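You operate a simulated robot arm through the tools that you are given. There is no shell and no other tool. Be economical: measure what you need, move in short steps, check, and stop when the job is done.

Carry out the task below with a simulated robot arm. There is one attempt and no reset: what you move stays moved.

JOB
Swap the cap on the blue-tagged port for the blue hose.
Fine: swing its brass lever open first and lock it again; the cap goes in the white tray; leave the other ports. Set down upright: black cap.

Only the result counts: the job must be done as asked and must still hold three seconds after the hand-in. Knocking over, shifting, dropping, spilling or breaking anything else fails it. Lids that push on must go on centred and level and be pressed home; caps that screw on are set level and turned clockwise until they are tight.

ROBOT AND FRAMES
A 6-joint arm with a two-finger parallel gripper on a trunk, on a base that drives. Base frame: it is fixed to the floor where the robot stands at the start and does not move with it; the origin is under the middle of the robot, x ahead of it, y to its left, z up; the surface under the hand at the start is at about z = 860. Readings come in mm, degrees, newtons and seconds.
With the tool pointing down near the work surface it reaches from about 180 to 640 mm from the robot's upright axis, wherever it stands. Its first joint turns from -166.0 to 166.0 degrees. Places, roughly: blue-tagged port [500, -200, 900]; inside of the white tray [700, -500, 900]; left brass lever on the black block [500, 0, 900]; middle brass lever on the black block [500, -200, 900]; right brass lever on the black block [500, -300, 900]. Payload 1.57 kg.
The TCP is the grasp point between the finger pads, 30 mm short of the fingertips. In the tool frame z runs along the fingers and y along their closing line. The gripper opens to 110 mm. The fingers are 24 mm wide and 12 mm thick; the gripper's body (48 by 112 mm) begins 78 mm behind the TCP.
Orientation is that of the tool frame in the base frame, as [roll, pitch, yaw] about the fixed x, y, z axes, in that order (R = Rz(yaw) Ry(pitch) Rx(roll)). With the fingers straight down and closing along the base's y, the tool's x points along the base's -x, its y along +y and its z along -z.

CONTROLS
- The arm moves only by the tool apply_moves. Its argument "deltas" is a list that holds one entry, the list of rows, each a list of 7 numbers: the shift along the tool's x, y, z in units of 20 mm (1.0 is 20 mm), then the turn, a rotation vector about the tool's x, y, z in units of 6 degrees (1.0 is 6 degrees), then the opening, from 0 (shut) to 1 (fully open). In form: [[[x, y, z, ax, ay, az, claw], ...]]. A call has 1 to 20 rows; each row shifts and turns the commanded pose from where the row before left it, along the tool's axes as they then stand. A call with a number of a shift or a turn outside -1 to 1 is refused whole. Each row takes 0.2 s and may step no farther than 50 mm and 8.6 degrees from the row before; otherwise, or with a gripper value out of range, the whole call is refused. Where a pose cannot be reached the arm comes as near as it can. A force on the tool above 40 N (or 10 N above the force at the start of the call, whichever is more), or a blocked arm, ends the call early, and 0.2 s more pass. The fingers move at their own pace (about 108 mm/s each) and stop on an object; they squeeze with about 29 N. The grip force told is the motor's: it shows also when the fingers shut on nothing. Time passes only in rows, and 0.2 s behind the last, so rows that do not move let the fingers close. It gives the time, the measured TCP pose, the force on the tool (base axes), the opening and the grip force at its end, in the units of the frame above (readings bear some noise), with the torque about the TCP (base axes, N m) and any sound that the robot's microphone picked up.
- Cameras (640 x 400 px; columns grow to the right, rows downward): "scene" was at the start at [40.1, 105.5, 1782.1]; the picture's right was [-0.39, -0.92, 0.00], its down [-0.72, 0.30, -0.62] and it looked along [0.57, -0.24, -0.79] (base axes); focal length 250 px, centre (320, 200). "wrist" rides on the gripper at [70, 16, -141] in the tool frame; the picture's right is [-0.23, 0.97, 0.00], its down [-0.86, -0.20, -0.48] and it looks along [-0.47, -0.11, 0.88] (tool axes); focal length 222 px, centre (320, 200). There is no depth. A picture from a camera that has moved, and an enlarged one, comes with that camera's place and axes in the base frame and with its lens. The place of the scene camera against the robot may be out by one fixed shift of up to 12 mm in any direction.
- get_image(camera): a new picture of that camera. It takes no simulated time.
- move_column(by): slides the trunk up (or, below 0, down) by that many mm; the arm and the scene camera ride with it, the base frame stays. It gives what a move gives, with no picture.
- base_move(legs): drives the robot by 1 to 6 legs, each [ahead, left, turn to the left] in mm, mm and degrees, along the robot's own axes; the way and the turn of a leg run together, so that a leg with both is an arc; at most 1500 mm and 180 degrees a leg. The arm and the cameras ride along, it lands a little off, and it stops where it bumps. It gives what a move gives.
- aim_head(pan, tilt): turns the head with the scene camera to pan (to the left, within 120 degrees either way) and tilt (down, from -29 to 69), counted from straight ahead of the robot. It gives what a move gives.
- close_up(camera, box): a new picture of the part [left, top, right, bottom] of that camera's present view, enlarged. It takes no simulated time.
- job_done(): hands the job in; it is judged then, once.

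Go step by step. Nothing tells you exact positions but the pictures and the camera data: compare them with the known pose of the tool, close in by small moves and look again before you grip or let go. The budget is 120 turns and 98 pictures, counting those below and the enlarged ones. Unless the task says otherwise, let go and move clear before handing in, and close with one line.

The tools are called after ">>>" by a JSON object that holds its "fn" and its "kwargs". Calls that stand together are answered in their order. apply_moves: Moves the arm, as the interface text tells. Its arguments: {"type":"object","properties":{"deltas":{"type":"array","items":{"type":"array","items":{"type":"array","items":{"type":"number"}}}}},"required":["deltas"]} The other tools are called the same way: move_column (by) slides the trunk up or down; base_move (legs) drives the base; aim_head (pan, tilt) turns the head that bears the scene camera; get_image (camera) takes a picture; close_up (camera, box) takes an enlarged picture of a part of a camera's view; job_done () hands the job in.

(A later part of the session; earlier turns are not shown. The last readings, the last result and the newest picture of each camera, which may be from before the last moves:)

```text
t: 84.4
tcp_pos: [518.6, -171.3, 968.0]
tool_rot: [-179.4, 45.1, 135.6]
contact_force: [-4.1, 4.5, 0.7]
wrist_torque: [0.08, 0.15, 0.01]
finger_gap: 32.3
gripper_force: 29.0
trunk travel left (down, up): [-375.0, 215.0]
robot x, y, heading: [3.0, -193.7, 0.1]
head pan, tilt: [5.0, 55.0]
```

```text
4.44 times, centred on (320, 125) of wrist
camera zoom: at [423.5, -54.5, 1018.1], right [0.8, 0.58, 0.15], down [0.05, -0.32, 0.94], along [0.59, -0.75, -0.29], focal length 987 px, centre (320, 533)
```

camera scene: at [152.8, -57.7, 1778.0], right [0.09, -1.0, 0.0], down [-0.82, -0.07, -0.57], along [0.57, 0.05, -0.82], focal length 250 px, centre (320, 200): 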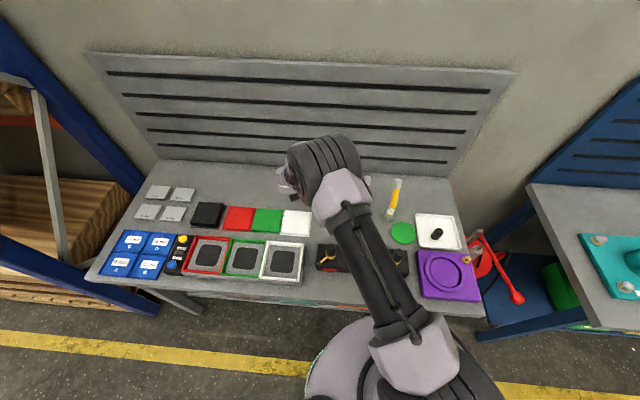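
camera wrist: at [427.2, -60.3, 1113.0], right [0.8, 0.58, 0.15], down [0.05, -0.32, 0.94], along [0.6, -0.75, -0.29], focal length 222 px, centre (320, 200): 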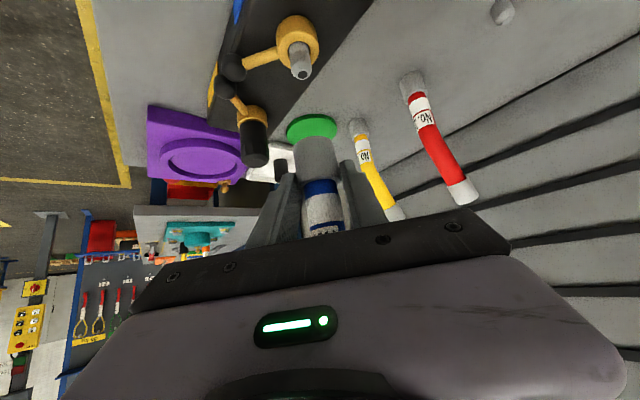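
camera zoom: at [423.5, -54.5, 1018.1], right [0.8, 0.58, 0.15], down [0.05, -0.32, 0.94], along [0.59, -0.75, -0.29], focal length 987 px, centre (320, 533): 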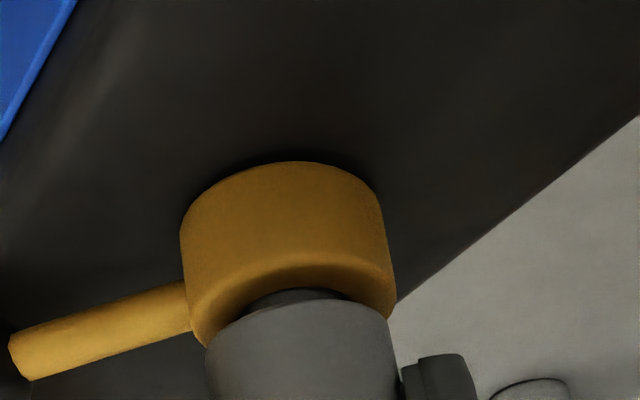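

>>> {"fn": "apply_moves", "kwargs": {"deltas": [[[0.04, 0, -0.04, 0, 0, 0, 0], [0.07, 0, 0.07, 0, 0, 0, 0], [0.07, 0, 0.07, 0, 0, 0, 0], [0, 0, 0, 0, 0, 0, 0]]]}}

>>> {"fn": "apply_moves", "kwargs": {"deltas": [[[0.07, 0, 0.07, 0, 0, 0, 0], [0.05, 0, 0.05, 0, 0, 0, 0], [0, 0, 0, 0, 0, 0, 0]]]}}

>>> {"fn": "close_up", "kwargs": {"camera": "wrist", "box": [260, 80, 380, 170]}}

```text
t: 85.4
tcp_pos: [518.3, -170.8, 964.1]
tool_rot: [-179.7, 45.2, 135.3]
contact_force: [-0.8, -1.7, 22.0]
wrist_torque: [-0.05, -0.28, 0.02]
finger_gap: 32.7
gripper_force: 29.9
trunk travel left (down, up): [-375.0, 215.0]
robot x, y, heading: [-2.2, -195.1, -0.1]
head pan, tilt: [5.0, 55.0]
```

```text
t: 86.2
tcp_pos: [518.5, -169.9, 960.7]
tool_rot: [-179.6, 45.3, 135.4]
contact_force: [2.6, -0.5, 23.4]
wrist_torque: [0.18, -0.48, 0.12]
finger_gap: 32.7
gripper_force: 28.6
trunk travel left (down, up): [-375.0, 215.0]
robot x, y, heading: [-1.5, -196.4, 0.1]
head pan, tilt: [5.0, 55.0]
```

```text
4.44 times, centred on (320, 125) of wrist
camera zoom: at [422.9, -53.7, 1011.4], right [0.8, 0.58, 0.16], down [0.05, -0.32, 0.94], along [0.6, -0.75, -0.29], focal length 987 px, centre (320, 533)
```

zoom: 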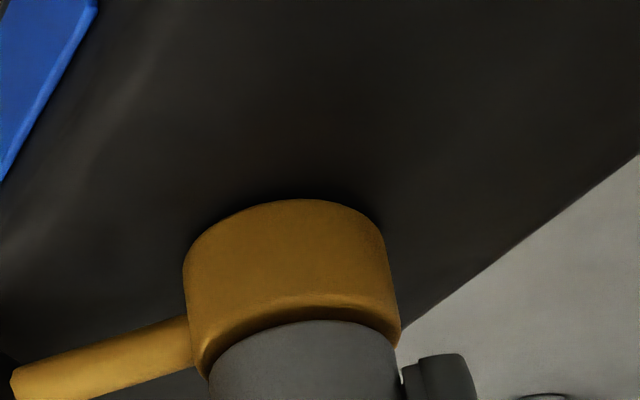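

The ferrule appears seated on the ring, since the fingers now slip at about 22 N. I'll release, back off along the finger axis and inspect.

>>> {"fn": "apply_moves", "kwargs": {"deltas": [[[-0.07, 0, -0.07, 0, 0, 0, 0], [0, 0, 0, 0, 0, 0, 0.45], [0, 0, 0, 0, 0, 0, 0.5], [0, 0, 0, 0, 0, 0, 0.5], [0, 0, -1, 0, 0, 0, 0.5], [0, 0, -1, 0, 0, 0, 0.5], [0, 0, -1, 0, 0, 0, 0.5], [0, 0, -1, 0, 0, 0, 0.5], [0, 0, 0, 0, 0, 0, 0.5]]]}}

>>> {"fn": "get_image", "kwargs": {"camera": "wrist"}}

>>> {"fn": "close_up", "kwargs": {"camera": "wrist", "box": [240, 60, 400, 180]}}

```text
t: 88.2
tcp_pos: [479.0, -130.2, 1017.5]
tool_rot: [-179.3, 45.1, 135.5]
contact_force: [0.1, -0.5, 0.5]
wrist_torque: [-0.03, 0.0, 0.01]
finger_gap: 55.2
gripper_force: 0.1
trunk travel left (down, up): [-375.0, 215.0]
robot x, y, heading: [4.5, -201.8, 0.2]
head pan, tilt: [5.0, 55.0]
```

```text
30 pictures are left
camera wrist: at [384.5, -13.8, 1069.1], right [0.8, 0.58, 0.15], down [0.05, -0.32, 0.94], along [0.59, -0.75, -0.29], focal length 222 px, centre (320, 200)
```

wrist: 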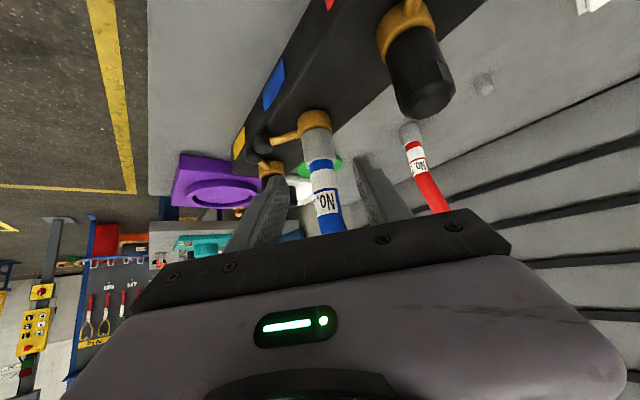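

```text
3.33 times, centred on (320, 120) of wrist
camera zoom: at [384.5, -13.8, 1069.1], right [0.8, 0.58, 0.15], down [0.05, -0.32, 0.94], along [0.59, -0.75, -0.29], focal length 740 px, centre (320, 467)
```

zoom: 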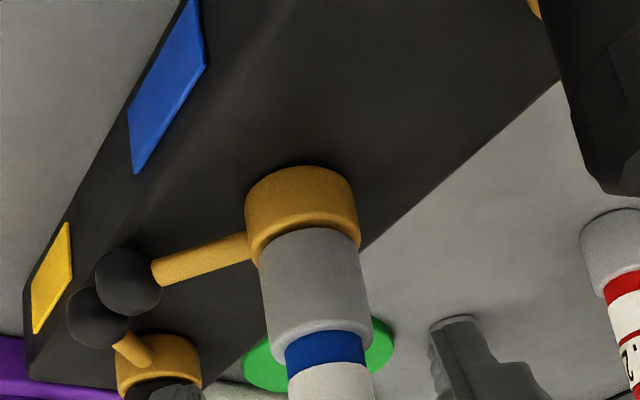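

The hose stands straight on the ring. Next I'll retreat, straighten the tool and turn it for pushing the lever back to locked.

>>> {"fn": "apply_moves", "kwargs": {"deltas": [[[0, 0, -1, 0, 0, 0, 0.5], [0, 0, -1, 0, 0, 0, 0.5], [0, 0, -1, 0, 0, 0, 0.5], [0, 0, -1, 0, 0, 0, 0.5], [0, 0, -1, 0, 0, 0, 0], [0, 0, 0, 0, 0.94, 0, 0], [0, 0, 0, 0, 0.94, 0, 0], [0, 0, 0, 0, 0.94, 0, 0], [0, 0, 0, 0, 0.94, 0, 0], [0, 0, 0, 0, 0.94, 0, 0], [0, 0, 0, 0, 0.94, 0, 0], [0, 0, 0, 0, 0.94, 0, 0], [0, 0, 0, 0, 0.94, 0, 0], [0, 0, 0, 0, 0, 0, 0]]]}}

>>> {"fn": "apply_moves", "kwargs": {"deltas": [[[0, 0, 0, 0, 0, -0.97, 0], [0, 0, 0, 0, 0, -0.97, 0], [0, 0, 0, 0, 0, -0.97, 0], [0, 0, 0, 0, 0, -0.97, 0], [0, 0, 0, 0, 0, -0.97, 0], [0, 0, 0, 0, 0, -0.97, 0], [0, 0, 0, 0, 0, -0.97, 0], [0, 0, 0, 0, 0, -0.97, 0], [0, 0, 0, 0, 0, -0.97, 0], [0, 0, 0, 0, 0, -0.97, 0], [0, 0, 0, 0, 0, -0.97, 0], [0, 0, 0, 0, 0, -0.97, 0], [0, 0, 0, 0, 0, -0.97, 0], [0, 0, 0, 0, 0, -0.97, 0], [0, 0, 0, 0, 0, -0.97, 0], [0, 0, 0, 0, 0, -0.97, 0], [0, 0, 0, 0, 0, 0, 0]]]}}

>>> {"fn": "get_image", "kwargs": {"camera": "scene"}}

```text
t: 91.2
tcp_pos: [429.1, -80.2, 1088.7]
tool_rot: [-179.7, 0.0, 135.1]
contact_force: [-0.8, 0.2, -0.1]
wrist_torque: [-0.02, -0.01, -0.01]
finger_gap: 0.0
gripper_force: 20.9
trunk travel left (down, up): [-375.0, 215.0]
robot x, y, heading: [3.6, -195.3, -0.0]
head pan, tilt: [5.0, 55.0]
```

```text
t: 94.8
tcp_pos: [429.6, -79.8, 1089.5]
tool_rot: [179.9, -0.4, -131.7]
contact_force: [0.2, -0.7, -0.1]
wrist_torque: [-0.04, -0.02, 0.02]
finger_gap: 0.1
gripper_force: 21.3
trunk travel left (down, up): [-375.0, 215.0]
robot x, y, heading: [2.3, -201.6, 0.0]
head pan, tilt: [5.0, 55.0]
```

```text
28 pictures are left
camera scene: at [42.3, -57.8, 1778.0], right [0.09, -1.0, 0.0], down [-0.82, -0.07, -0.57], along [0.57, 0.05, -0.82], focal length 250 px, centre (320, 200)
```

scene: 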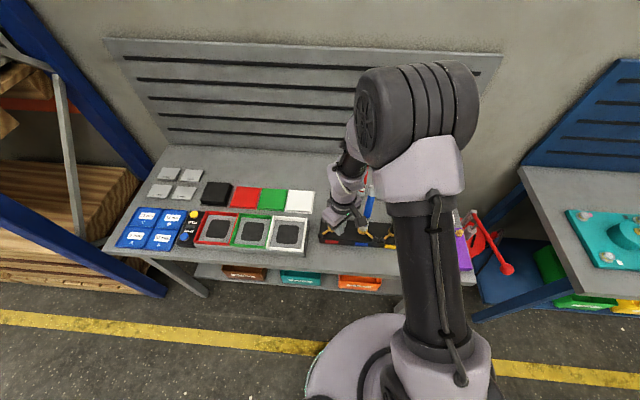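

>>> {"fn": "apply_moves", "kwargs": {"deltas": [[[0.933, -0.832, 0, 0, 0, 0, 0], [0.933, -0.832, 0, 0, 0, 0, 0], [0.933, -0.832, 0, 0, 0, 0, 0], [0.933, -0.832, 0, 0, 0, 0, 0], [0.933, -0.832, 0, 0, 0, 0, 0], [0.933, -0.832, 0, 0, 0, 0, 0], [-0.866, -0.948, 0, 0, 0, 0, 0], [-0.866, -0.948, 0, 0, 0, 0, 0], [-0.866, -0.948, 0, 0, 0, 0, 0], [0, 0, 0.6, 0, 0, 0, 0], [0, 0, 0, 0, 0, 0, 0]]]}}

>>> {"fn": "get_image", "kwargs": {"camera": "wrist"}}

```text
t: 97.2
tcp_pos: [505.1, -228.2, 1077.1]
tool_rot: [-179.9, -0.5, -131.8]
contact_force: [0.1, 0.6, 0.6]
wrist_torque: [0.0, 0.01, 0.0]
finger_gap: 0.0
gripper_force: 21.6
trunk travel left (down, up): [-375.0, 215.0]
robot x, y, heading: [0.5, -197.7, 0.1]
head pan, tilt: [5.0, 55.0]
```

```text
27 pictures are left
camera wrist: at [446.5, -270.0, 1219.9], right [-0.57, 0.82, 0.0], down [0.72, 0.51, 0.47], along [0.39, 0.27, -0.88], focal length 222 px, centre (320, 200)
```

wrist: 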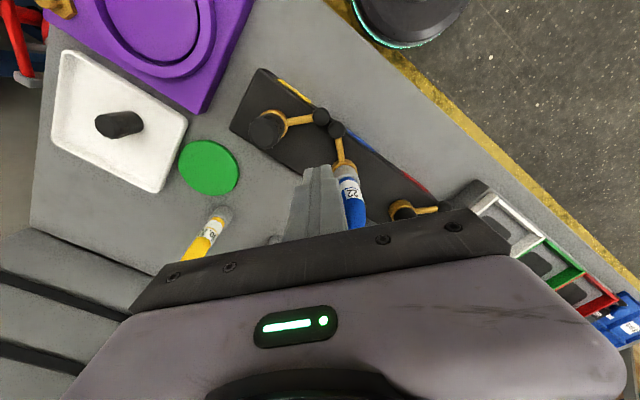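

>>> {"fn": "close_up", "kwargs": {"camera": "wrist", "box": [240, 90, 400, 210]}}

```text
3.33 times, centred on (320, 150) of wrist
camera zoom: at [446.5, -270.0, 1219.9], right [-0.57, 0.82, 0.0], down [0.72, 0.51, 0.47], along [0.39, 0.27, -0.88], focal length 740 px, centre (320, 367)
```

zoom: 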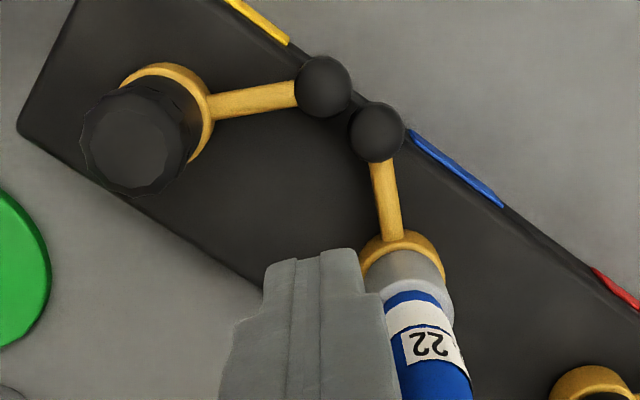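

>>> {"fn": "apply_moves", "kwargs": {"deltas": [[[0, 0, 1, 0, 0, 0, 0], [0, 0, 1, 0, 0, 0, 0], [0, 0, 1, 0, 0, 0, 0], [0, 0, 1, 0, 0, 0, 0], [0, 0, 1, 0, 0, 0, 0], [0, 0, 1, 0, 0, 0, 0], [0, 0, 0.6, 0, 0, 0, 0], [0, 0, 0, 0, 0, 0, 0]]]}}

>>> {"fn": "close_up", "kwargs": {"camera": "wrist", "box": [240, 90, 400, 210]}}

```text
t: 99.0
tcp_pos: [505.1, -232.3, 946.4]
tool_rot: [179.9, -0.3, -132.0]
contact_force: [-3.9, -22.1, 7.6]
wrist_torque: [2.39, -0.42, -0.29]
finger_gap: 0.2
gripper_force: 20.7
trunk travel left (down, up): [-375.0, 215.0]
robot x, y, heading: [-0.9, -197.2, 0.0]
head pan, tilt: [5.0, 55.0]
```

```text
3.33 times, centred on (320, 150) of wrist
camera zoom: at [445.2, -273.7, 1087.5], right [-0.57, 0.82, 0.0], down [0.72, 0.5, 0.47], along [0.39, 0.27, -0.88], focal length 740 px, centre (320, 367)
```

zoom: 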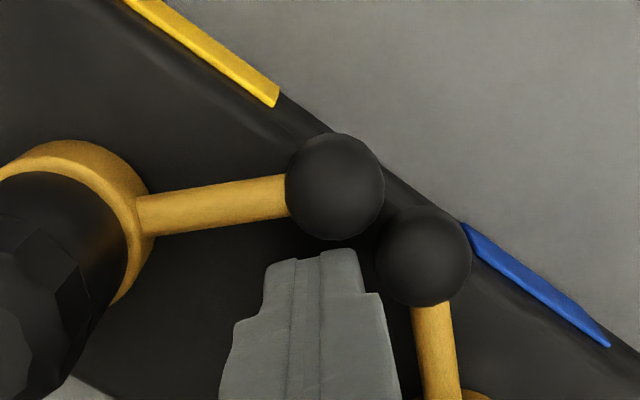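

The gripper body is touching the hose's upper part, with 22 N at about z 1055. I'll back away from it at once and look.

>>> {"fn": "apply_moves", "kwargs": {"deltas": [[[0, -0.4, 0, 0, 0, 0, 0], [0, 0, 0, 0, 0, 0, 0]]]}}

>>> {"fn": "close_up", "kwargs": {"camera": "scene", "box": [300, 140, 430, 250]}}

```text
t: 99.6
tcp_pos: [512.0, -235.1, 944.2]
tool_rot: [180.0, -0.3, -131.7]
contact_force: [-0.9, -1.5, -2.6]
wrist_torque: [0.17, -0.03, 0.03]
finger_gap: 0.0
gripper_force: 20.7
trunk travel left (down, up): [-375.0, 215.0]
robot x, y, heading: [2.4, -198.8, 0.0]
head pan, tilt: [5.0, 55.0]
```

```text
3.64 times, centred on (365, 195) of scene
camera zoom: at [42.4, -57.7, 1777.9], right [0.09, -1.0, 0.0], down [-0.82, -0.07, -0.57], along [0.57, 0.05, -0.82], focal length 911 px, centre (156, 218)
```

zoom: 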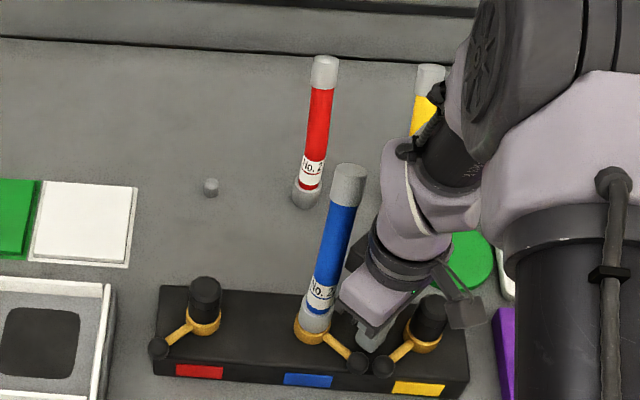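

The wrist was leaning on the bent part of the hose, and it's clear now. I'll tilt the tool 15° so the wrist leans away from the hose, then check again.

>>> {"fn": "apply_moves", "kwargs": {"deltas": [[[0.15, 0, -0.1, 0, 0, 0, 0], [0.15, 0, -0.1, 0, -0.83, 0, 0], [0, 0, 0, 0, -0.83, 0, 0], [0, 0, 0, 0, -0.83, 0, 0], [0, 0, 0, 0, 0, 0, 0]]]}}

>>> {"fn": "close_up", "kwargs": {"camera": "wrist", "box": [240, 80, 440, 230]}}

>>> {"fn": "close_up", "kwargs": {"camera": "scene", "box": [300, 140, 430, 250]}}

```text
t: 100.8
tcp_pos: [507.1, -240.5, 949.5]
tool_rot: [-180.0, 14.5, -131.7]
contact_force: [-0.1, 0.6, 0.2]
wrist_torque: [0.01, -0.02, 0.0]
finger_gap: 0.0
gripper_force: 21.1
trunk travel left (down, up): [-375.0, 215.0]
robot x, y, heading: [3.0, -196.4, 0.1]
head pan, tilt: [5.0, 55.0]
```

```text
2.67 times, centred on (340, 155) of wrist
camera zoom: at [425.2, -306.0, 1069.2], right [-0.58, 0.81, 0.06], down [0.62, 0.39, 0.68], along [0.53, 0.43, -0.73], focal length 592 px, centre (267, 320)
```

zoom: 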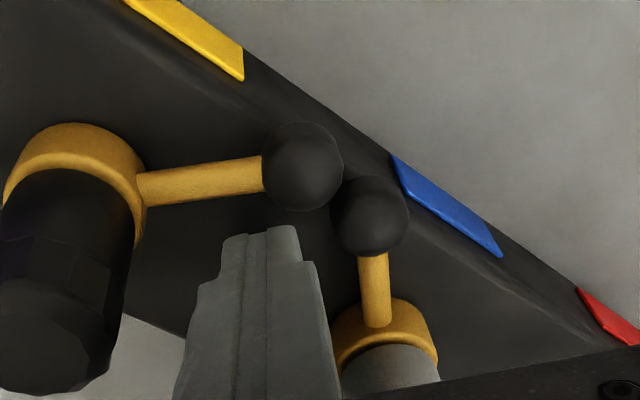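

```text
3.64 times, centred on (365, 195) of scene
camera zoom: at [42.5, -57.3, 1777.9], right [0.09, -1.0, 0.0], down [-0.82, -0.07, -0.57], along [0.57, 0.05, -0.82], focal length 911 px, centre (156, 218)
```

zoom: 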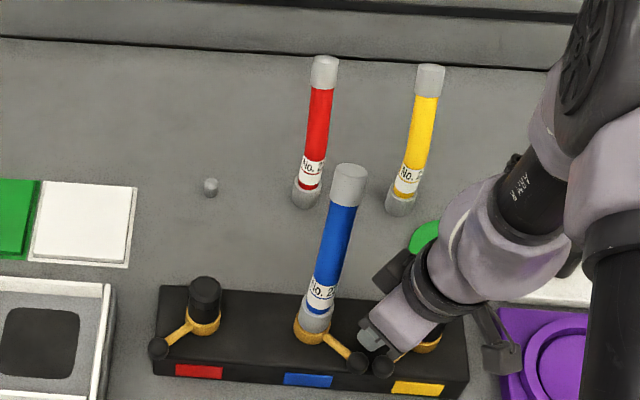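

>>> {"fn": "apply_moves", "kwargs": {"deltas": [[[0, 0.3, 0.08, 0, 0, 0, 0], [0, 0.25, 0, 0, 0, 0, 0], [0.0845, 0.2575, -0.023, 0.216, 0, 0.805, 0], [0.0845, 0.2575, -0.023, 0.216, 0, 0.805, 0], [0, 0, 0, 0, 0, 0, 0]]]}}

>>> {"fn": "close_up", "kwargs": {"camera": "wrist", "box": [240, 80, 440, 230]}}

```text
t: 102.0
tcp_pos: [488.4, -227.8, 947.0]
tool_rot: [-179.8, 14.5, -141.7]
contact_force: [0.5, 0.1, -0.9]
wrist_torque: [-0.01, 0.0, 0.0]
finger_gap: 0.0
gripper_force: 21.1
trunk travel left (down, up): [-375.0, 215.0]
robot x, y, heading: [1.8, -199.0, 0.1]
head pan, tilt: [5.0, 55.0]
```

```text
2.67 times, centred on (340, 155) of wrist
camera zoom: at [396.9, -278.7, 1067.7], right [-0.43, 0.9, 0.06], down [0.68, 0.28, 0.68], along [0.6, 0.33, -0.73], focal length 592 px, centre (267, 320)
```

zoom: 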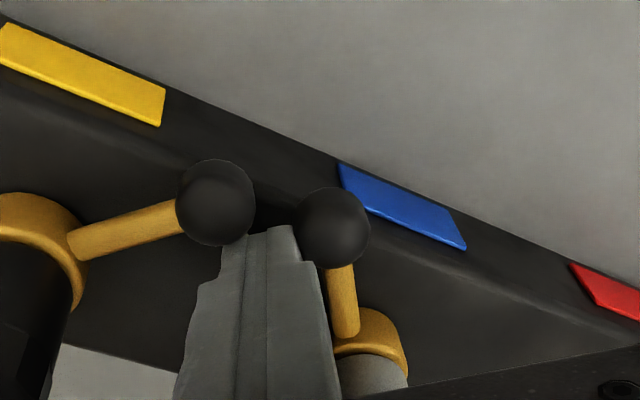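

>>> {"fn": "apply_moves", "kwargs": {"deltas": [[[0.03, 0.2575, -0.01, 0.216, 0, 0.805, 0], [0.06, 0.2575, -0.02, 0.216, 0, 0.805, 0], [0.0845, 0.2575, -0.023, 0.216, 0, 0.805, 0], [0, 0, 0, 0, 0, 0, 0]]]}}

>>> {"fn": "apply_moves", "kwargs": {"deltas": [[[0.0845, 0.2575, -0.023, 0.216, 0, 0.805, 0], [0.0845, 0.2575, -0.023, 0.216, 0, 0.805, 0], [0.0845, 0.2575, -0.023, 0.216, 0, 0.805, 0], [0.0845, 0.2575, -0.023, 0.216, 0, 0.805, 0], [0, 0, 0, 0, 0, 0, 0]]]}}

>>> {"fn": "close_up", "kwargs": {"camera": "wrist", "box": [240, 80, 440, 230]}}

```text
t: 103.0
tcp_pos: [476.2, -217.6, 947.6]
tool_rot: [-179.8, 14.7, -156.7]
contact_force: [-0.2, -0.6, 0.5]
wrist_torque: [0.01, -0.02, -0.03]
finger_gap: 0.0
gripper_force: 21.9
trunk travel left (down, up): [-375.0, 215.0]
robot x, y, heading: [-0.1, -200.2, -0.1]
head pan, tilt: [5.0, 55.0]
```

```text
t: 104.2
tcp_pos: [483.2, -197.8, 955.5]
tool_rot: [179.1, 14.1, -177.1]
contact_force: [-0.1, 0.5, 0.6]
wrist_torque: [-0.03, 0.03, -0.03]
finger_gap: 0.0
gripper_force: 21.0
out of reach, approached as far as the arm can: row 2, 3, 4
trunk travel left (down, up): [-375.0, 215.0]
robot x, y, heading: [4.5, -197.6, -0.0]
head pan, tilt: [5.0, 55.0]
```

```text
2.67 times, centred on (340, 155) of wrist
camera zoom: at [379.7, -189.6, 1075.8], right [0.17, 0.98, 0.07], down [0.72, -0.17, 0.67], along [0.67, -0.06, -0.74], focal length 592 px, centre (267, 320)
```

zoom: 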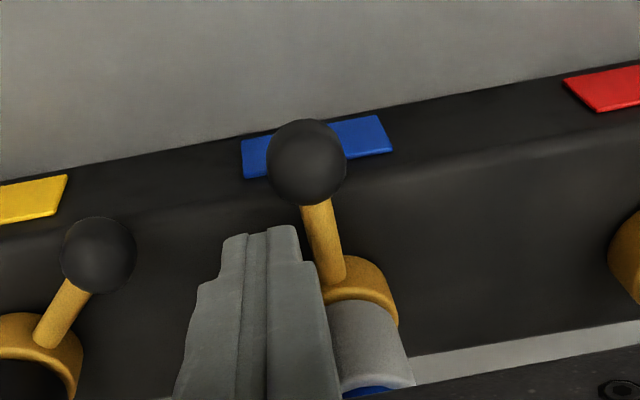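

The arm is at its limit with that tilt. The hose leans away here, so I'll straighten the tool while swinging the tip outward.

>>> {"fn": "apply_moves", "kwargs": {"deltas": [[[0.35, -0.1, 0, 0, 0.8, 0, 0], [0.35, -0.1, 0, 0, 0.8, 0, 0], [0.35, 0, 0, 0, 0.8, 0, 0], [0, 0, 0, 0, 0, 0, 0]]]}}

>>> {"fn": "close_up", "kwargs": {"camera": "wrist", "box": [240, 80, 440, 230]}}

```text
t: 105.2
tcp_pos: [436.9, -242.2, 941.2]
tool_rot: [-178.3, 3.1, -176.4]
contact_force: [-0.7, -0.2, -0.6]
wrist_torque: [-0.02, 0.0, 0.02]
finger_gap: 0.1
gripper_force: 21.6
out of reach, approached as far as the arm can: row 1, 2, 3
trunk travel left (down, up): [-375.0, 215.0]
robot x, y, heading: [-2.1, -198.0, 0.2]
head pan, tilt: [5.0, 55.0]
```

```text
2.67 times, centred on (340, 155) of wrist
camera zoom: at [357.3, -226.4, 1078.5], right [0.17, 0.99, -0.02], down [0.84, -0.13, 0.53], along [0.52, -0.1, -0.85], focal length 592 px, centre (267, 320)
```

zoom: 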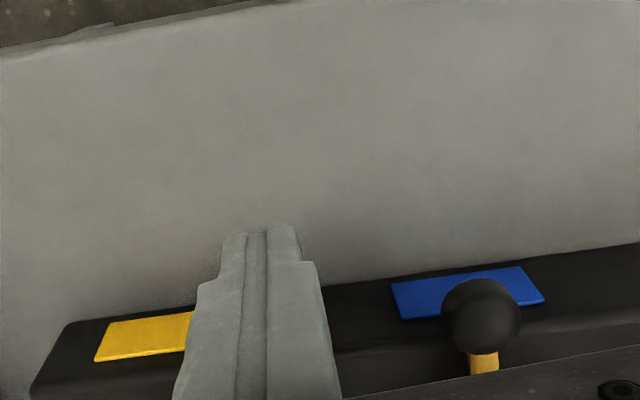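

The arm wandered while saturated, but the readings show no contact. I'll lift straight up and recheck.

>>> {"fn": "apply_moves", "kwargs": {"deltas": [[[0, 0, -1, 0, 0, 0, 0], [0, 0, -1, 0, 0, 0, 0], [0, 0, -1, 0, 0, 0, 0], [0, 0, -1, 0, 0, 0, 0], [0, 0, 0, 0, 0, 0, 0]]]}}

>>> {"fn": "get_image", "kwargs": {"camera": "wrist"}}

>>> {"fn": "close_up", "kwargs": {"camera": "scene", "box": [300, 140, 430, 250]}}

```text
t: 106.4
tcp_pos: [389.3, -253.3, 1000.6]
tool_rot: [-178.7, 0.5, -176.9]
contact_force: [0.6, -0.2, 0.1]
wrist_torque: [0.0, -0.01, 0.0]
finger_gap: 0.0
gripper_force: 21.4
out of reach, approached as far as the arm can: row 1, 2, 3, 4
trunk travel left (down, up): [-375.0, 215.0]
robot x, y, heading: [1.6, -200.0, -0.1]
head pan, tilt: [5.0, 55.0]
```

```text
18 pictures are left
camera wrist: at [316.1, -237.7, 1141.4], right [0.17, 0.98, -0.02], down [0.86, -0.14, 0.49], along [0.48, -0.1, -0.87], focal length 222 px, centre (320, 200)
```

wrist: 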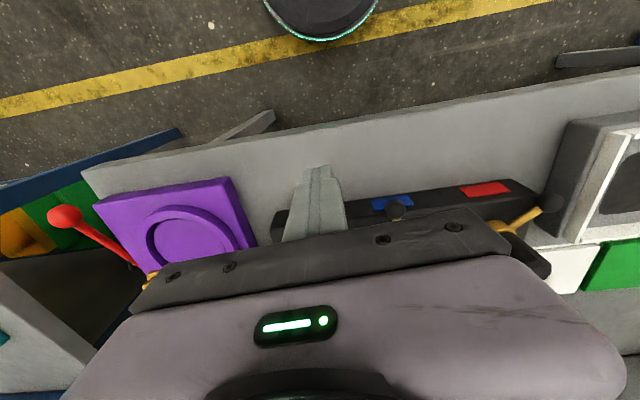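

```text
3.64 times, centred on (365, 195) of scene
camera zoom: at [42.7, -57.9, 1778.0], right [0.09, -1.0, 0.0], down [-0.82, -0.07, -0.57], along [0.57, 0.05, -0.82], focal length 911 px, centre (156, 218)
```

zoom: 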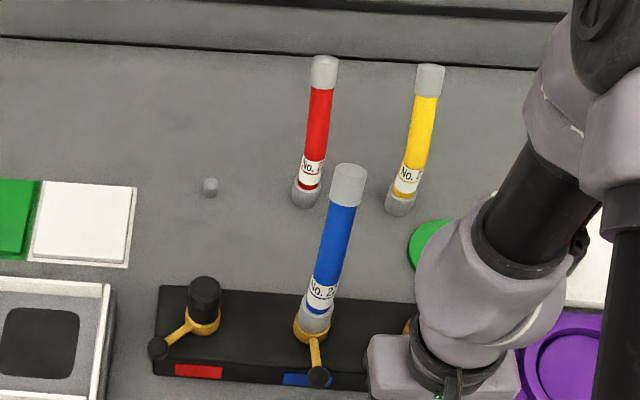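

The hose and cap are undisturbed and the lever is near 180°. I'll drive back to unfold the arm.

>>> {"fn": "base_move", "kwargs": {"legs": [[-120, 0, 0]]}}

>>> {"fn": "apply_moves", "kwargs": {"deltas": [[[-0.5, 0, -0.5, 0, 0, 0, 0], [-0.5, 0, -0.5, 0, 0, 0, 0], [-0.5, 0, -0.5, 0, 0, 0, 0], [-0.5, 0, -0.5, 0, 0, 0, 0], [0, 0, 0, 0, 0, 0, 0]]]}}

```text
t: 107.6
tcp_pos: [266.9, -252.5, 1000.9]
tool_rot: [-178.7, 0.4, -177.0]
contact_force: [-0.4, 0.1, 0.2]
wrist_torque: [0.04, -0.04, -0.03]
finger_gap: 0.0
gripper_force: 21.7
trunk travel left (down, up): [-375.0, 215.0]
robot x, y, heading: [-117.5, -199.2, -0.2]
head pan, tilt: [5.0, 55.0]
```

```text
t: 108.8
tcp_pos: [277.6, -266.4, 1022.7]
tool_rot: [-177.7, 0.9, -176.7]
contact_force: [0.0, 0.4, 0.4]
wrist_torque: [0.0, -0.01, -0.01]
finger_gap: 0.0
gripper_force: 21.0
out of reach, approached as far as the arm can: row 1, 2, 3, 4
trunk travel left (down, up): [-375.0, 215.0]
robot x, y, heading: [-119.7, -197.9, -0.1]
head pan, tilt: [5.0, 55.0]
```

>>> {"fn": "apply_moves", "kwargs": {"deltas": [[[0, 0, 0, 0, 0, -0.9, 0], [0, 0, 0, 0, 0, -0.9, 0], [0, 0, 0, 0, 0, -0.9, 0], [0, 0, 0, 0, 0, 0, 0]]]}}

>>> {"fn": "apply_moves", "kwargs": {"deltas": [[[0, 0, -1, 0, 0, 0, 0], [0, 0, -1, 0, 0, 0, 0], [0, 0, 0, 0, 0, 0, 0]]]}}

```text
t: 109.8
tcp_pos: [295.2, -195.8, 1032.2]
tool_rot: [-176.0, -0.6, -162.1]
contact_force: [0.3, -0.2, -0.1]
wrist_torque: [0.01, -0.04, -0.01]
finger_gap: 0.1
gripper_force: 20.8
out of reach, approached as far as the arm can: row 1, 2, 3
trunk travel left (down, up): [-375.0, 215.0]
robot x, y, heading: [-123.4, -195.8, -0.2]
head pan, tilt: [5.0, 55.0]
```

```text
t: 110.6
tcp_pos: [284.8, -200.4, 1064.1]
tool_rot: [-175.4, -0.4, -162.1]
contact_force: [0.4, -0.3, 0.3]
wrist_torque: [0.02, 0.01, -0.03]
finger_gap: 0.1
gripper_force: 21.0
out of reach, approached as far as the arm can: row 1, 2
trunk travel left (down, up): [-375.0, 215.0]
robot x, y, heading: [-118.8, -200.2, -0.1]
head pan, tilt: [5.0, 55.0]
```

>>> {"fn": "apply_moves", "kwargs": {"deltas": [[[-0.7, 0, -0.7, 0, 0, -0.9, 0], [-0.7, 0, -0.7, 0, 0, -0.9, 0], [-0.5, 0, -0.7, 0, 0, -0.9, 0], [0, 0, -0.7, 0, 0, -0.9, 0], [0, 0, 0, 0, 0, 0, 0]]]}}

>>> {"fn": "get_image", "kwargs": {"camera": "scene"}}

```text
t: 111.8
tcp_pos: [283.4, -107.3, 1100.5]
tool_rot: [-172.8, -2.6, -142.0]
contact_force: [-0.4, -0.2, -0.6]
wrist_torque: [0.01, 0.04, -0.03]
finger_gap: 0.0
gripper_force: 21.5
out of reach, approached as far as the arm can: row 1, 2, 3, 4
trunk travel left (down, up): [-375.0, 215.0]
robot x, y, heading: [-119.5, -199.9, 0.1]
head pan, tilt: [5.0, 55.0]
```

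```text
16 pictures are left
camera scene: at [-76.4, -58.3, 1778.0], right [0.09, -1.0, 0.0], down [-0.82, -0.07, -0.57], along [0.57, 0.05, -0.82], focal length 250 px, centre (320, 200)
```

scene: 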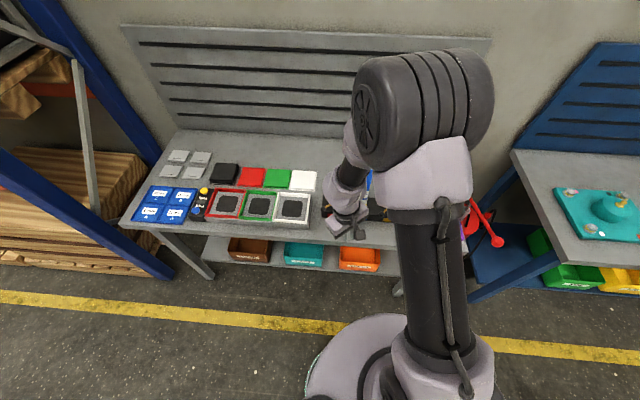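

>>> {"fn": "apply_moves", "kwargs": {"deltas": [[[0, 0, 0, 0, 0, -0.9, 0], [0, 0, 0, 0, 0, -0.9, 0], [0, 0, 0, 0, 0, -0.9, 0], [0, 0, 0, 0, 0, -0.9, 0], [0, 0, 0, 0, 0, 0, 0]]]}}

```text
t: 113.0
tcp_pos: [217.6, 3.7, 1100.0]
tool_rot: [-172.9, -4.9, -121.0]
contact_force: [0.5, -0.6, 1.0]
wrist_torque: [0.0, 0.0, 0.0]
finger_gap: 0.0
gripper_force: 21.3
out of reach, approached as far as the arm can: row 1, 2, 3, 4
trunk travel left (down, up): [-375.0, 215.0]
robot x, y, heading: [-118.9, -195.8, 0.1]
head pan, tilt: [5.0, 55.0]
```

>>> {"fn": "apply_moves", "kwargs": {"deltas": [[[-0.515, -0.857, 0, 0, 0, 0, 0], [-0.515, -0.857, 0, 0, 0, 0, 0], [-0.515, -0.857, 0, 0, 0, 0, 0], [-0.515, -0.857, 0, 0, 0, 0, 0], [0, 0, 0, 0, 0, 0, 0]]]}}

```text
t: 114.2
tcp_pos: [232.3, 26.5, 1069.8]
tool_rot: [-173.2, -4.5, -120.6]
contact_force: [-0.2, -0.2, 0.8]
wrist_torque: [-0.01, -0.01, 0.0]
finger_gap: 0.1
gripper_force: 21.1
out of reach, approached as far as the arm can: row 1, 2, 3, 4
trunk travel left (down, up): [-375.0, 215.0]
robot x, y, heading: [-115.8, -197.8, 0.0]
head pan, tilt: [5.0, 55.0]
```

>>> {"fn": "apply_moves", "kwargs": {"deltas": [[[0, 0, 0, 0, 0, 0.9, 0], [0, 0, 0, 0, 0, 0.9, 0], [0, 0, 0, 0, 0, 0.9, 0], [0, 0, 0, 0, 0, 0.9, 0], [0, 0, 0, 0, 0, 0.9, 0], [0, 0, 0, 0, 0, 0.9, 0], [0, 0, 0, 0, 0, 0, 0]]]}}

```text
t: 115.8
tcp_pos: [231.4, 6.2, 1058.2]
tool_rot: [-173.2, -0.9, -152.1]
contact_force: [-1.3, -0.8, 0.5]
wrist_torque: [0.05, 0.02, 0.0]
finger_gap: 0.1
gripper_force: 21.5
out of reach, approached as far as the arm can: row 1
trunk travel left (down, up): [-375.0, 215.0]
robot x, y, heading: [-119.6, -199.0, -0.0]
head pan, tilt: [5.0, 55.0]
```

The arm is free again when turning this way. I'll level the tool, set yaw near -173° and rise.

>>> {"fn": "apply_moves", "kwargs": {"deltas": [[[0, 0, 0, -0.567, 0, 0, 0], [0, 0, 0, -0.567, -0.15, 0, 0], [0, 0, 0, 0, 0, 0.875, 0], [0, 0, 0, 0, 0, 0.875, 0], [0, 0, 0, 0, 0, 0.875, 0], [0, 0, 0, 0, 0, 0.875, 0], [0, 0, -0.8, 0, 0, 0, 0], [0, 0, -0.8, 0, 0, 0, 0], [0, 0, 0, 0, 0, 0, 0]]]}}

```text
t: 117.8
tcp_pos: [212.9, -4.6, 1072.9]
tool_rot: [-175.5, 2.1, -173.1]
contact_force: [-0.1, 0.2, -0.5]
wrist_torque: [0.01, -0.03, 0.0]
finger_gap: 0.1
gripper_force: 21.4
out of reach, approached as far as the arm can: row 1, 2, 8
trunk travel left (down, up): [-375.0, 215.0]
robot x, y, heading: [-119.4, -197.3, -0.1]
head pan, tilt: [5.0, 55.0]
```

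>>> {"fn": "apply_moves", "kwargs": {"deltas": [[[0, 0, 0, 0, 0, 0.9, 0], [0, 0, 0, 0, 0, 0.9, 0], [0, 0, 0, 0, 0, 0.9, 0], [0, 0, 0, 0, 0, 0.9, 0], [0, 0, 0, 0, 0, 0.9, 0], [0, 0, 0, 0, 0, 0.9, 0], [0, 0, 0, 0, 0, 0, 0]]]}}

>>> {"fn": "apply_moves", "kwargs": {"deltas": [[[0, 0, 0, -0.4, 0, 0, 0], [0, 0, 0, -0.35, -0.35, 0, 0], [0, 0, 0, 0, 0, 0, 0]]]}}

>>> {"fn": "apply_moves", "kwargs": {"deltas": [[[0, 0, -0.5, 0, 0, 0, 0], [0, 0, -0.5, 0, 0, 0, 0], [0, 0, 0, 0, 0, 0, 0]]]}}

```text
t: 119.4
tcp_pos: [212.1, -5.9, 1071.0]
tool_rot: [-177.4, 3.9, 154.5]
contact_force: [0.3, -0.6, -0.7]
wrist_torque: [0.03, 0.01, -0.01]
finger_gap: 0.0
gripper_force: 21.4
trunk travel left (down, up): [-375.0, 215.0]
robot x, y, heading: [-119.5, -200.3, 0.1]
head pan, tilt: [5.0, 55.0]
```

```text
t: 120.2
tcp_pos: [212.7, -4.3, 1072.4]
tool_rot: [178.1, 5.4, 154.6]
contact_force: [-0.1, -0.3, -0.7]
wrist_torque: [-0.03, -0.01, 0.04]
finger_gap: 0.2
gripper_force: 21.1
trunk travel left (down, up): [-375.0, 215.0]
robot x, y, heading: [-117.3, -199.0, -0.1]
head pan, tilt: [5.0, 55.0]
```

```text
t: 121.0
tcp_pos: [211.5, -3.1, 1092.8]
tool_rot: [178.2, 5.4, 154.5]
contact_force: [0.1, 0.5, 0.1]
wrist_torque: [0.02, -0.01, 0.01]
finger_gap: 0.1
gripper_force: 20.9
trunk travel left (down, up): [-375.0, 215.0]
robot x, y, heading: [-119.4, -199.2, -0.0]
head pan, tilt: [5.0, 55.0]
```

>>> {"fn": "apply_moves", "kwargs": {"deltas": [[[0, 0, 0, 0.3, 0.9, 0, 0], [-0.97, -0.67, 0, 0, 0, 0, 0], [-0.97, -0.67, 0, 0, 0, 0, 0], [-0.97, -0.67, 0, 0, 0, 0, 0], [-0.97, -0.67, 0, 0, 0, 0, 0], [-0.97, -0.67, 0, 0, 0, 0, 0], [-0.97, -0.67, 0, 0, 0, 0, 0], [-0.97, -0.67, 0, 0, 0, 0, 0], [-0.97, -0.67, 0, 0, 0, 0, 0], [-0.97, -0.67, 0, 0, 0, 0, 0], [-0.97, -0.67, 0, 0, 0, 0, 0], [0, 0, 0, 0, 0, -0.9, 0], [0, 0, 0, 0, 0, -0.9, 0], [0, 0, 0, 0, 0, -0.9, 0], [0, 0, 0, 0, 0, 0, 0]]]}}

```text
t: 124.2
tcp_pos: [244.4, -237.1, 1027.0]
tool_rot: [-179.1, 0.5, 170.7]
contact_force: [1.0, 0.8, -0.3]
wrist_torque: [-0.01, -0.02, -0.02]
finger_gap: 0.1
gripper_force: 21.3
out of reach, approached as far as the arm can: row 1, 2, 3, 4, 5, 6, 7, 8, 9, 10, 11, 12, 14
trunk travel left (down, up): [-375.0, 215.0]
robot x, y, heading: [-121.5, -198.4, -0.0]
head pan, tilt: [5.0, 55.0]
```

The wrist is in an awkward branch, because tilting inward is blocked and outward is free. I'll tilt outward, extend in free space and try to recover the normal posture.

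>>> {"fn": "apply_moves", "kwargs": {"deltas": [[[0, 0, 0, 0, -0.9, 0, 0], [0, 0, 0, 0, -0.9, 0, 0], [0, 0, 0, 0, -0.9, 0, 0], [0, 0, 0, 0, -0.9, 0, 0], [0, 0, 0, 0, -0.9, 0, 0], [0, 0, 0, 0, 0, 0, 0]]]}}

>>> {"fn": "apply_moves", "kwargs": {"deltas": [[[-0.45, 0, -0.89, 0, 0, 0, 0], [-0.45, 0, -0.89, 0, 0, 0, 0], [-0.45, 0, -0.89, 0, 0, 0, 0], [-0.45, 0, -0.89, 0, 0, 0, 0], [0, 0, 0, 0, 0, 0, 0]]]}}

```text
t: 125.6
tcp_pos: [295.0, -227.9, 1065.5]
tool_rot: [175.3, 19.9, 169.6]
contact_force: [-0.3, 0.2, 0.1]
wrist_torque: [0.0, 0.01, 0.01]
finger_gap: 0.0
gripper_force: 21.1
out of reach, approached as far as the arm can: row 1, 2, 3, 4, 5
trunk travel left (down, up): [-375.0, 215.0]
robot x, y, heading: [-115.8, -200.5, 0.0]
head pan, tilt: [5.0, 55.0]
```

```text
t: 126.8
tcp_pos: [298.9, -251.3, 1144.9]
tool_rot: [177.4, 21.0, 170.3]
contact_force: [-1.0, 0.0, 0.6]
wrist_torque: [-0.01, 0.01, 0.0]
finger_gap: 0.0
gripper_force: 21.5
out of reach, approached as far as the arm can: row 1, 2
trunk travel left (down, up): [-375.0, 215.0]
robot x, y, heading: [-121.8, -198.4, 0.1]
head pan, tilt: [5.0, 55.0]
```

>>> {"fn": "apply_moves", "kwargs": {"deltas": [[[-0.93, 0, 0.36, 0, 0, 0, 0], [-0.93, 0, 0.36, 0, 0, 0, 0], [-0.93, 0, 0.36, 0, 0, 0, 0], [-0.93, 0, 0.36, 0, 0, 0, 0], [0, 0, 0, 0, 0, 0, 0]]]}}

>>> {"fn": "apply_moves", "kwargs": {"deltas": [[[0, 0, -0.5, 0, 0.5, 0, 0], [0, 0, -0.5, 0, 0.5, 0, 0], [0, 0, 0, 0, 0, 0, 0]]]}}

>>> {"fn": "get_image", "kwargs": {"camera": "scene"}}

```text
t: 128.0
tcp_pos: [364.9, -260.1, 1144.3]
tool_rot: [177.0, 21.0, 170.2]
contact_force: [0.4, 0.2, 0.0]
wrist_torque: [-0.05, -0.06, 0.01]
finger_gap: 0.0
gripper_force: 21.4
out of reach, approached as far as the arm can: row 3, 4
trunk travel left (down, up): [-375.0, 215.0]
robot x, y, heading: [-117.3, -198.8, 0.0]
head pan, tilt: [5.0, 55.0]
```

```text
t: 128.8
tcp_pos: [366.3, -252.2, 1149.8]
tool_rot: [175.3, 19.2, 170.4]
contact_force: [-0.1, -0.1, -0.9]
wrist_torque: [0.0, -0.03, 0.01]
finger_gap: 0.1
gripper_force: 21.3
out of reach, approached as far as the arm can: row 1, 2
trunk travel left (down, up): [-375.0, 215.0]
robot x, y, heading: [-118.5, -199.6, 0.1]
head pan, tilt: [5.0, 55.0]
```

```text
15 pictures are left
camera scene: at [-77.1, -57.9, 1778.0], right [0.09, -1.0, 0.0], down [-0.82, -0.07, -0.57], along [0.57, 0.05, -0.82], focal length 250 px, centre (320, 200)
```

scene: 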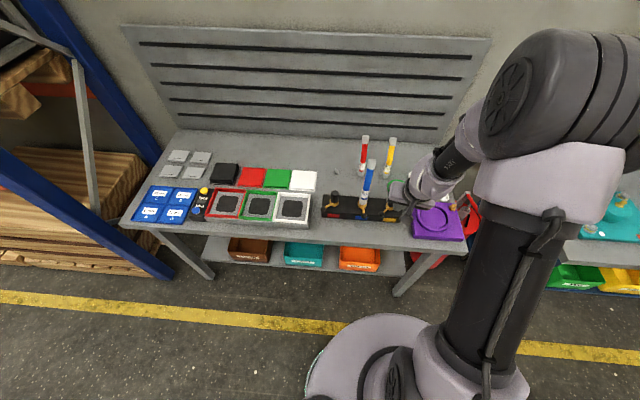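

>>> {"fn": "apply_moves", "kwargs": {"deltas": [[[0, 0, 0, 0, 0, 0.97, 0], [0, 0, 0, 0, 0, 0.97, 0], [0, 0, 0, 0, 0, 0.97, 0], [0, 0, 0, 0, 0, 0.97, 0], [0, 0, 0, 0, 0, 0.97, 0], [0, 0, 0, 0, 0, 0.97, 0], [0, 0, 0, 0, 0, 0, 0]]]}}

>>> {"fn": "apply_moves", "kwargs": {"deltas": [[[0.6, 0.6, 0, 0, 0, 0, 0], [0.6, 0.6, 0, 0, 0, 0, 0], [0.6, 0.6, 0, 0, 0, 0, 0], [0.6, 0.6, 0, 0, 0, 0, 0], [0.6, 0.6, 0, 0, 0, 0, 0], [0.6, 0.6, 0, 0, 0, 0, 0], [0, 0, 0, 0, 0, 0, 0]]]}}

```text
t: 130.4
tcp_pos: [366.8, -251.1, 1151.6]
tool_rot: [164.9, 13.2, 134.5]
contact_force: [-0.5, 0.2, -0.3]
wrist_torque: [0.01, 0.01, 0.02]
finger_gap: 0.0
gripper_force: 21.2
trunk travel left (down, up): [-375.0, 215.0]
robot x, y, heading: [-117.5, -201.8, 0.1]
head pan, tilt: [5.0, 55.0]
```

```text
t: 132.0
tcp_pos: [364.8, -149.2, 1152.3]
tool_rot: [165.0, 12.9, 134.6]
contact_force: [-0.3, 0.7, 0.1]
wrist_torque: [-0.01, -0.01, -0.02]
finger_gap: 0.1
gripper_force: 21.0
trunk travel left (down, up): [-375.0, 215.0]
robot x, y, heading: [-119.5, -199.1, 0.3]
head pan, tilt: [5.0, 55.0]
```

>>> {"fn": "apply_moves", "kwargs": {"deltas": [[[0, 0, 0, 0.83, 0, 0, 0], [0, 0, 0, 0.83, 0, 0, 0], [0, 0, 0, 0.83, 0, 0, 0], [0, 0, 0, 0, 0.73, 0, 0], [0, 0, 0, 0, 0.73, 0, 0], [0, 0, 0, 0, 0.73, 0, 0], [0, 0, 0, 0, 0, 0, 0]]]}}

```text
t: 133.6
tcp_pos: [363.9, -149.2, 1154.1]
tool_rot: [179.9, -0.1, 134.6]
contact_force: [0.0, 0.0, 0.3]
wrist_torque: [0.0, 0.01, 0.01]
finger_gap: 0.0
gripper_force: 21.1
trunk travel left (down, up): [-375.0, 215.0]
robot x, y, heading: [-121.1, -200.7, -0.2]
head pan, tilt: [5.0, 55.0]
```

The arm is vertical and free again. I'll now turn to yaw ≈180 and check that it stays free.

>>> {"fn": "apply_moves", "kwargs": {"deltas": [[[0, 0, 0, 0, 0, -0.94, 0], [0, 0, 0, 0, 0, -0.94, 0], [0, 0, 0, 0, 0, -0.94, 0], [0, 0, 0, 0, 0, -0.94, 0], [0, 0, 0, 0, 0, -0.94, 0], [0, 0, 0, 0, 0, -0.94, 0], [0, 0, 0, 0, 0, -0.94, 0], [0, 0, 0, 0, 0, 0, 0]]]}}

```text
t: 135.4
tcp_pos: [363.2, -148.5, 1152.7]
tool_rot: [179.9, 0.0, 174.2]
contact_force: [-0.3, -0.1, -0.6]
wrist_torque: [0.0, -0.03, 0.02]
finger_gap: 0.1
gripper_force: 21.5
trunk travel left (down, up): [-375.0, 215.0]
robot x, y, heading: [-117.4, -197.2, 0.2]
head pan, tilt: [5.0, 55.0]
```

>>> {"fn": "apply_moves", "kwargs": {"deltas": [[[-0.08, -0.77, 0.4, 0, 0, 0, 0], [-0.08, -0.77, 0.4, 0, 0, 0, 0], [-0.08, -0.77, 0.4, 0, 0, 0, 0], [-0.08, -0.77, 0.4, 0, 0, 0, 0], [-0.887, 0.09, 0, 0, 0, 0, 0], [-0.887, 0.09, 0, 0, 0, 0, 0], [-0.887, 0.09, 0, 0, 0, 0, 0], [-0.887, 0.09, 0, 0, 0, 0, 0], [-0.887, 0.09, 0, 0, 0, 0, 0], [-0.887, 0.09, 0, 0, 0, 0, 0], [0, 0, 0, 0, 0, 0, 0]]]}}

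>>> {"fn": "close_up", "kwargs": {"camera": "wrist", "box": [200, 60, 440, 230]}}

```text
t: 137.8
tcp_pos: [471.2, -210.8, 1121.4]
tool_rot: [179.9, 0.2, 174.0]
contact_force: [0.0, -0.1, 0.4]
wrist_torque: [0.01, 0.02, -0.02]
finger_gap: 0.1
gripper_force: 21.4
trunk travel left (down, up): [-375.0, 215.0]
robot x, y, heading: [-123.9, -200.3, 0.1]
head pan, tilt: [5.0, 55.0]
```

```text
2.35 times, centred on (320, 145) of wrist
camera zoom: at [402.5, -187.6, 1263.0], right [0.33, 0.95, 0.0], down [0.83, -0.29, 0.48], along [0.45, -0.15, -0.88], focal length 523 px, centre (320, 329)
```

zoom: 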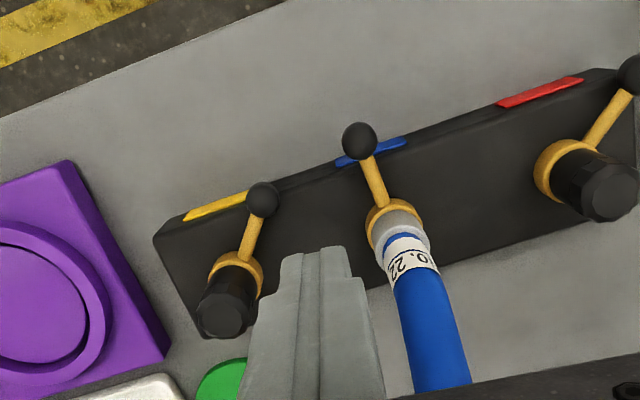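

>>> {"fn": "apply_moves", "kwargs": {"deltas": [[[0, -0.25, 1, 0, 0, 0, 0], [0, 0, 1, 0, 0, 0, 0], [0, 0, 1, 0, 0, 0, 0], [0, 0, 1, 0, 0, 0, 0], [0, 0, 1, 0, 0, 0, 0], [0, 0, 1, 0, 0, 0, 0], [0, 0, 1, 0, 0, 0, 0], [0, 0, 1, 0, 0, 0, 0], [0, 0, 0.75, 0, 0, 0, 0], [0, 0, 0, 0, 0, 0, 0]]]}}

>>> {"fn": "close_up", "kwargs": {"camera": "wrist", "box": [200, 60, 440, 230]}}

```text
t: 140.0
tcp_pos: [471.2, -215.6, 945.4]
tool_rot: [179.8, 0.0, 174.1]
contact_force: [0.1, -0.6, -0.2]
wrist_torque: [0.01, -0.01, 0.02]
finger_gap: 0.0
gripper_force: 21.3
trunk travel left (down, up): [-375.0, 215.0]
robot x, y, heading: [-119.0, -202.4, -0.1]
head pan, tilt: [5.0, 55.0]
```

```text
2.35 times, centred on (320, 145) of wrist
camera zoom: at [402.3, -192.6, 1087.8], right [0.33, 0.95, 0.0], down [0.83, -0.29, 0.48], along [0.45, -0.15, -0.88], focal length 523 px, centre (320, 329)
```

zoom: 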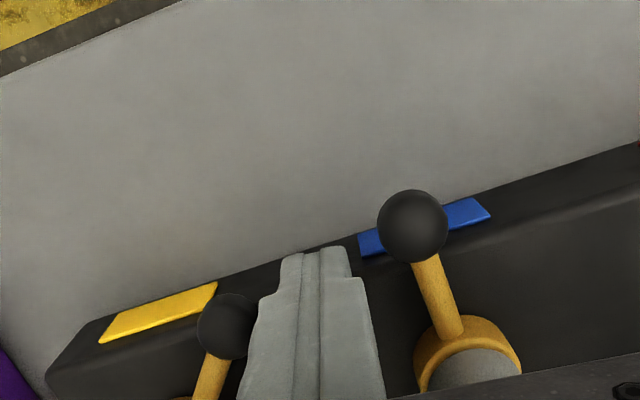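

>>> {"fn": "apply_moves", "kwargs": {"deltas": [[[0, 0.332, 0, 0, 0, 0, 0], [0.226, 0.288, 0, 0, 0, 0, 0], [0.184, 0.318, 0, 0, 0, 0, 0], [0.146, 0.337, 0, 0, 0, 0, 0], [0, 0, 0, 0, 0, 0, 0]]]}}

>>> {"fn": "apply_moves", "kwargs": {"deltas": [[[0.092, 0.3, 0, 0, 0, 1, 0], [0.092, 0.3, 0, 0, 0, 1, 0], [0.092, 0.3, 0, 0, 0, 1, 0], [0, 0, 0, 0, 0, 0, 0]]]}}

>>> {"fn": "close_up", "kwargs": {"camera": "wrist", "box": [200, 60, 440, 230]}}

```text
t: 141.2
tcp_pos: [463.0, -188.6, 946.3]
tool_rot: [179.9, 0.1, 174.0]
contact_force: [-0.5, -0.3, -0.7]
wrist_torque: [0.0, 0.03, -0.01]
finger_gap: 0.0
gripper_force: 21.0
trunk travel left (down, up): [-375.0, 215.0]
robot x, y, heading: [-118.2, -196.8, -0.1]
head pan, tilt: [5.0, 55.0]
```

```text
t: 142.2
tcp_pos: [459.5, -169.9, 945.6]
tool_rot: [179.9, 0.0, 156.1]
contact_force: [0.2, -0.4, 0.0]
wrist_torque: [0.06, 0.0, 0.0]
finger_gap: 0.2
gripper_force: 21.6
trunk travel left (down, up): [-375.0, 215.0]
robot x, y, heading: [-118.1, -200.6, 0.1]
head pan, tilt: [5.0, 55.0]
```

```text
2.35 times, centred on (320, 145) of wrist
camera zoom: at [402.2, -127.7, 1087.9], right [0.6, 0.8, 0.0], down [0.7, -0.53, 0.48], along [0.38, -0.29, -0.88], focal length 523 px, centre (320, 329)
```

zoom: 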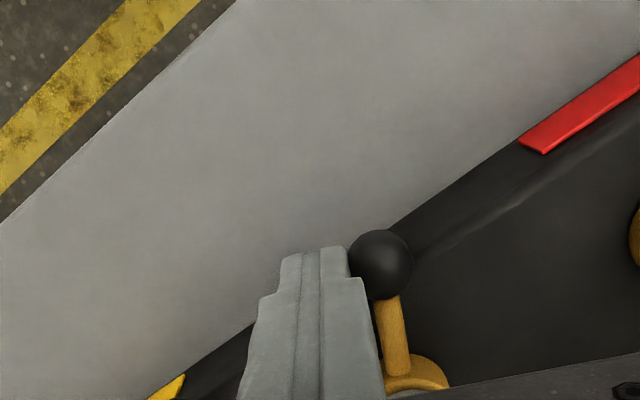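

>>> {"fn": "apply_moves", "kwargs": {"deltas": [[[0.092, 0.3, 0, 0, 0, 1, 0], [0.092, 0.3, 0, 0, 0, 1, 0], [0.07, 0.25, 0, 0, 0, 0.8, 0], [0, 0, 0, 0, 0, 0, 0]]]}}

>>> {"fn": "apply_moves", "kwargs": {"deltas": [[[0.045, 0.15, 0, 0, 0, 0.4, 0], [0, 0, 0, 0, 0, 0, 0]]]}}

>>> {"fn": "close_up", "kwargs": {"camera": "wrist", "box": [200, 60, 440, 230]}}

```text
t: 143.2
tcp_pos: [465.5, -153.8, 944.6]
tool_rot: [179.9, 0.0, 139.2]
contact_force: [0.1, 0.2, 0.2]
wrist_torque: [-0.01, 0.0, 0.02]
finger_gap: 0.0
gripper_force: 21.1
trunk travel left (down, up): [-375.0, 215.0]
robot x, y, heading: [-118.7, -201.8, -0.2]
head pan, tilt: [5.0, 55.0]
```

```text
t: 143.8
tcp_pos: [465.5, -150.8, 945.8]
tool_rot: [179.9, -0.1, 136.8]
contact_force: [-0.2, 0.3, -0.5]
wrist_torque: [0.0, 0.05, 0.01]
finger_gap: 0.0
gripper_force: 20.8
trunk travel left (down, up): [-375.0, 215.0]
robot x, y, heading: [-118.5, -200.1, 0.1]
head pan, tilt: [5.0, 55.0]
```

```text
2.35 times, centred on (320, 145) of wrist
camera zoom: at [425.4, -91.4, 1087.8], right [0.83, 0.56, 0.0], down [0.49, -0.73, 0.48], along [0.27, -0.4, -0.88], focal length 523 px, centre (320, 329)
```

zoom: 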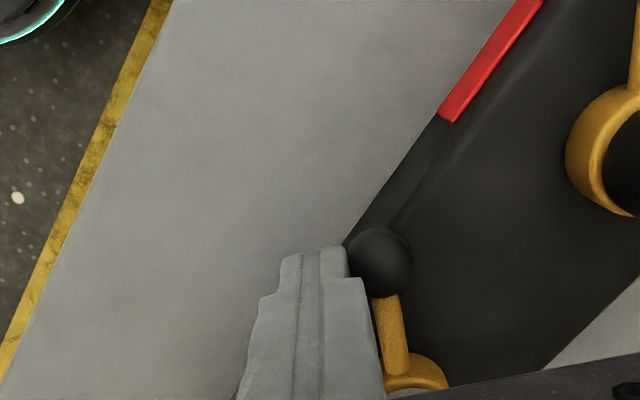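

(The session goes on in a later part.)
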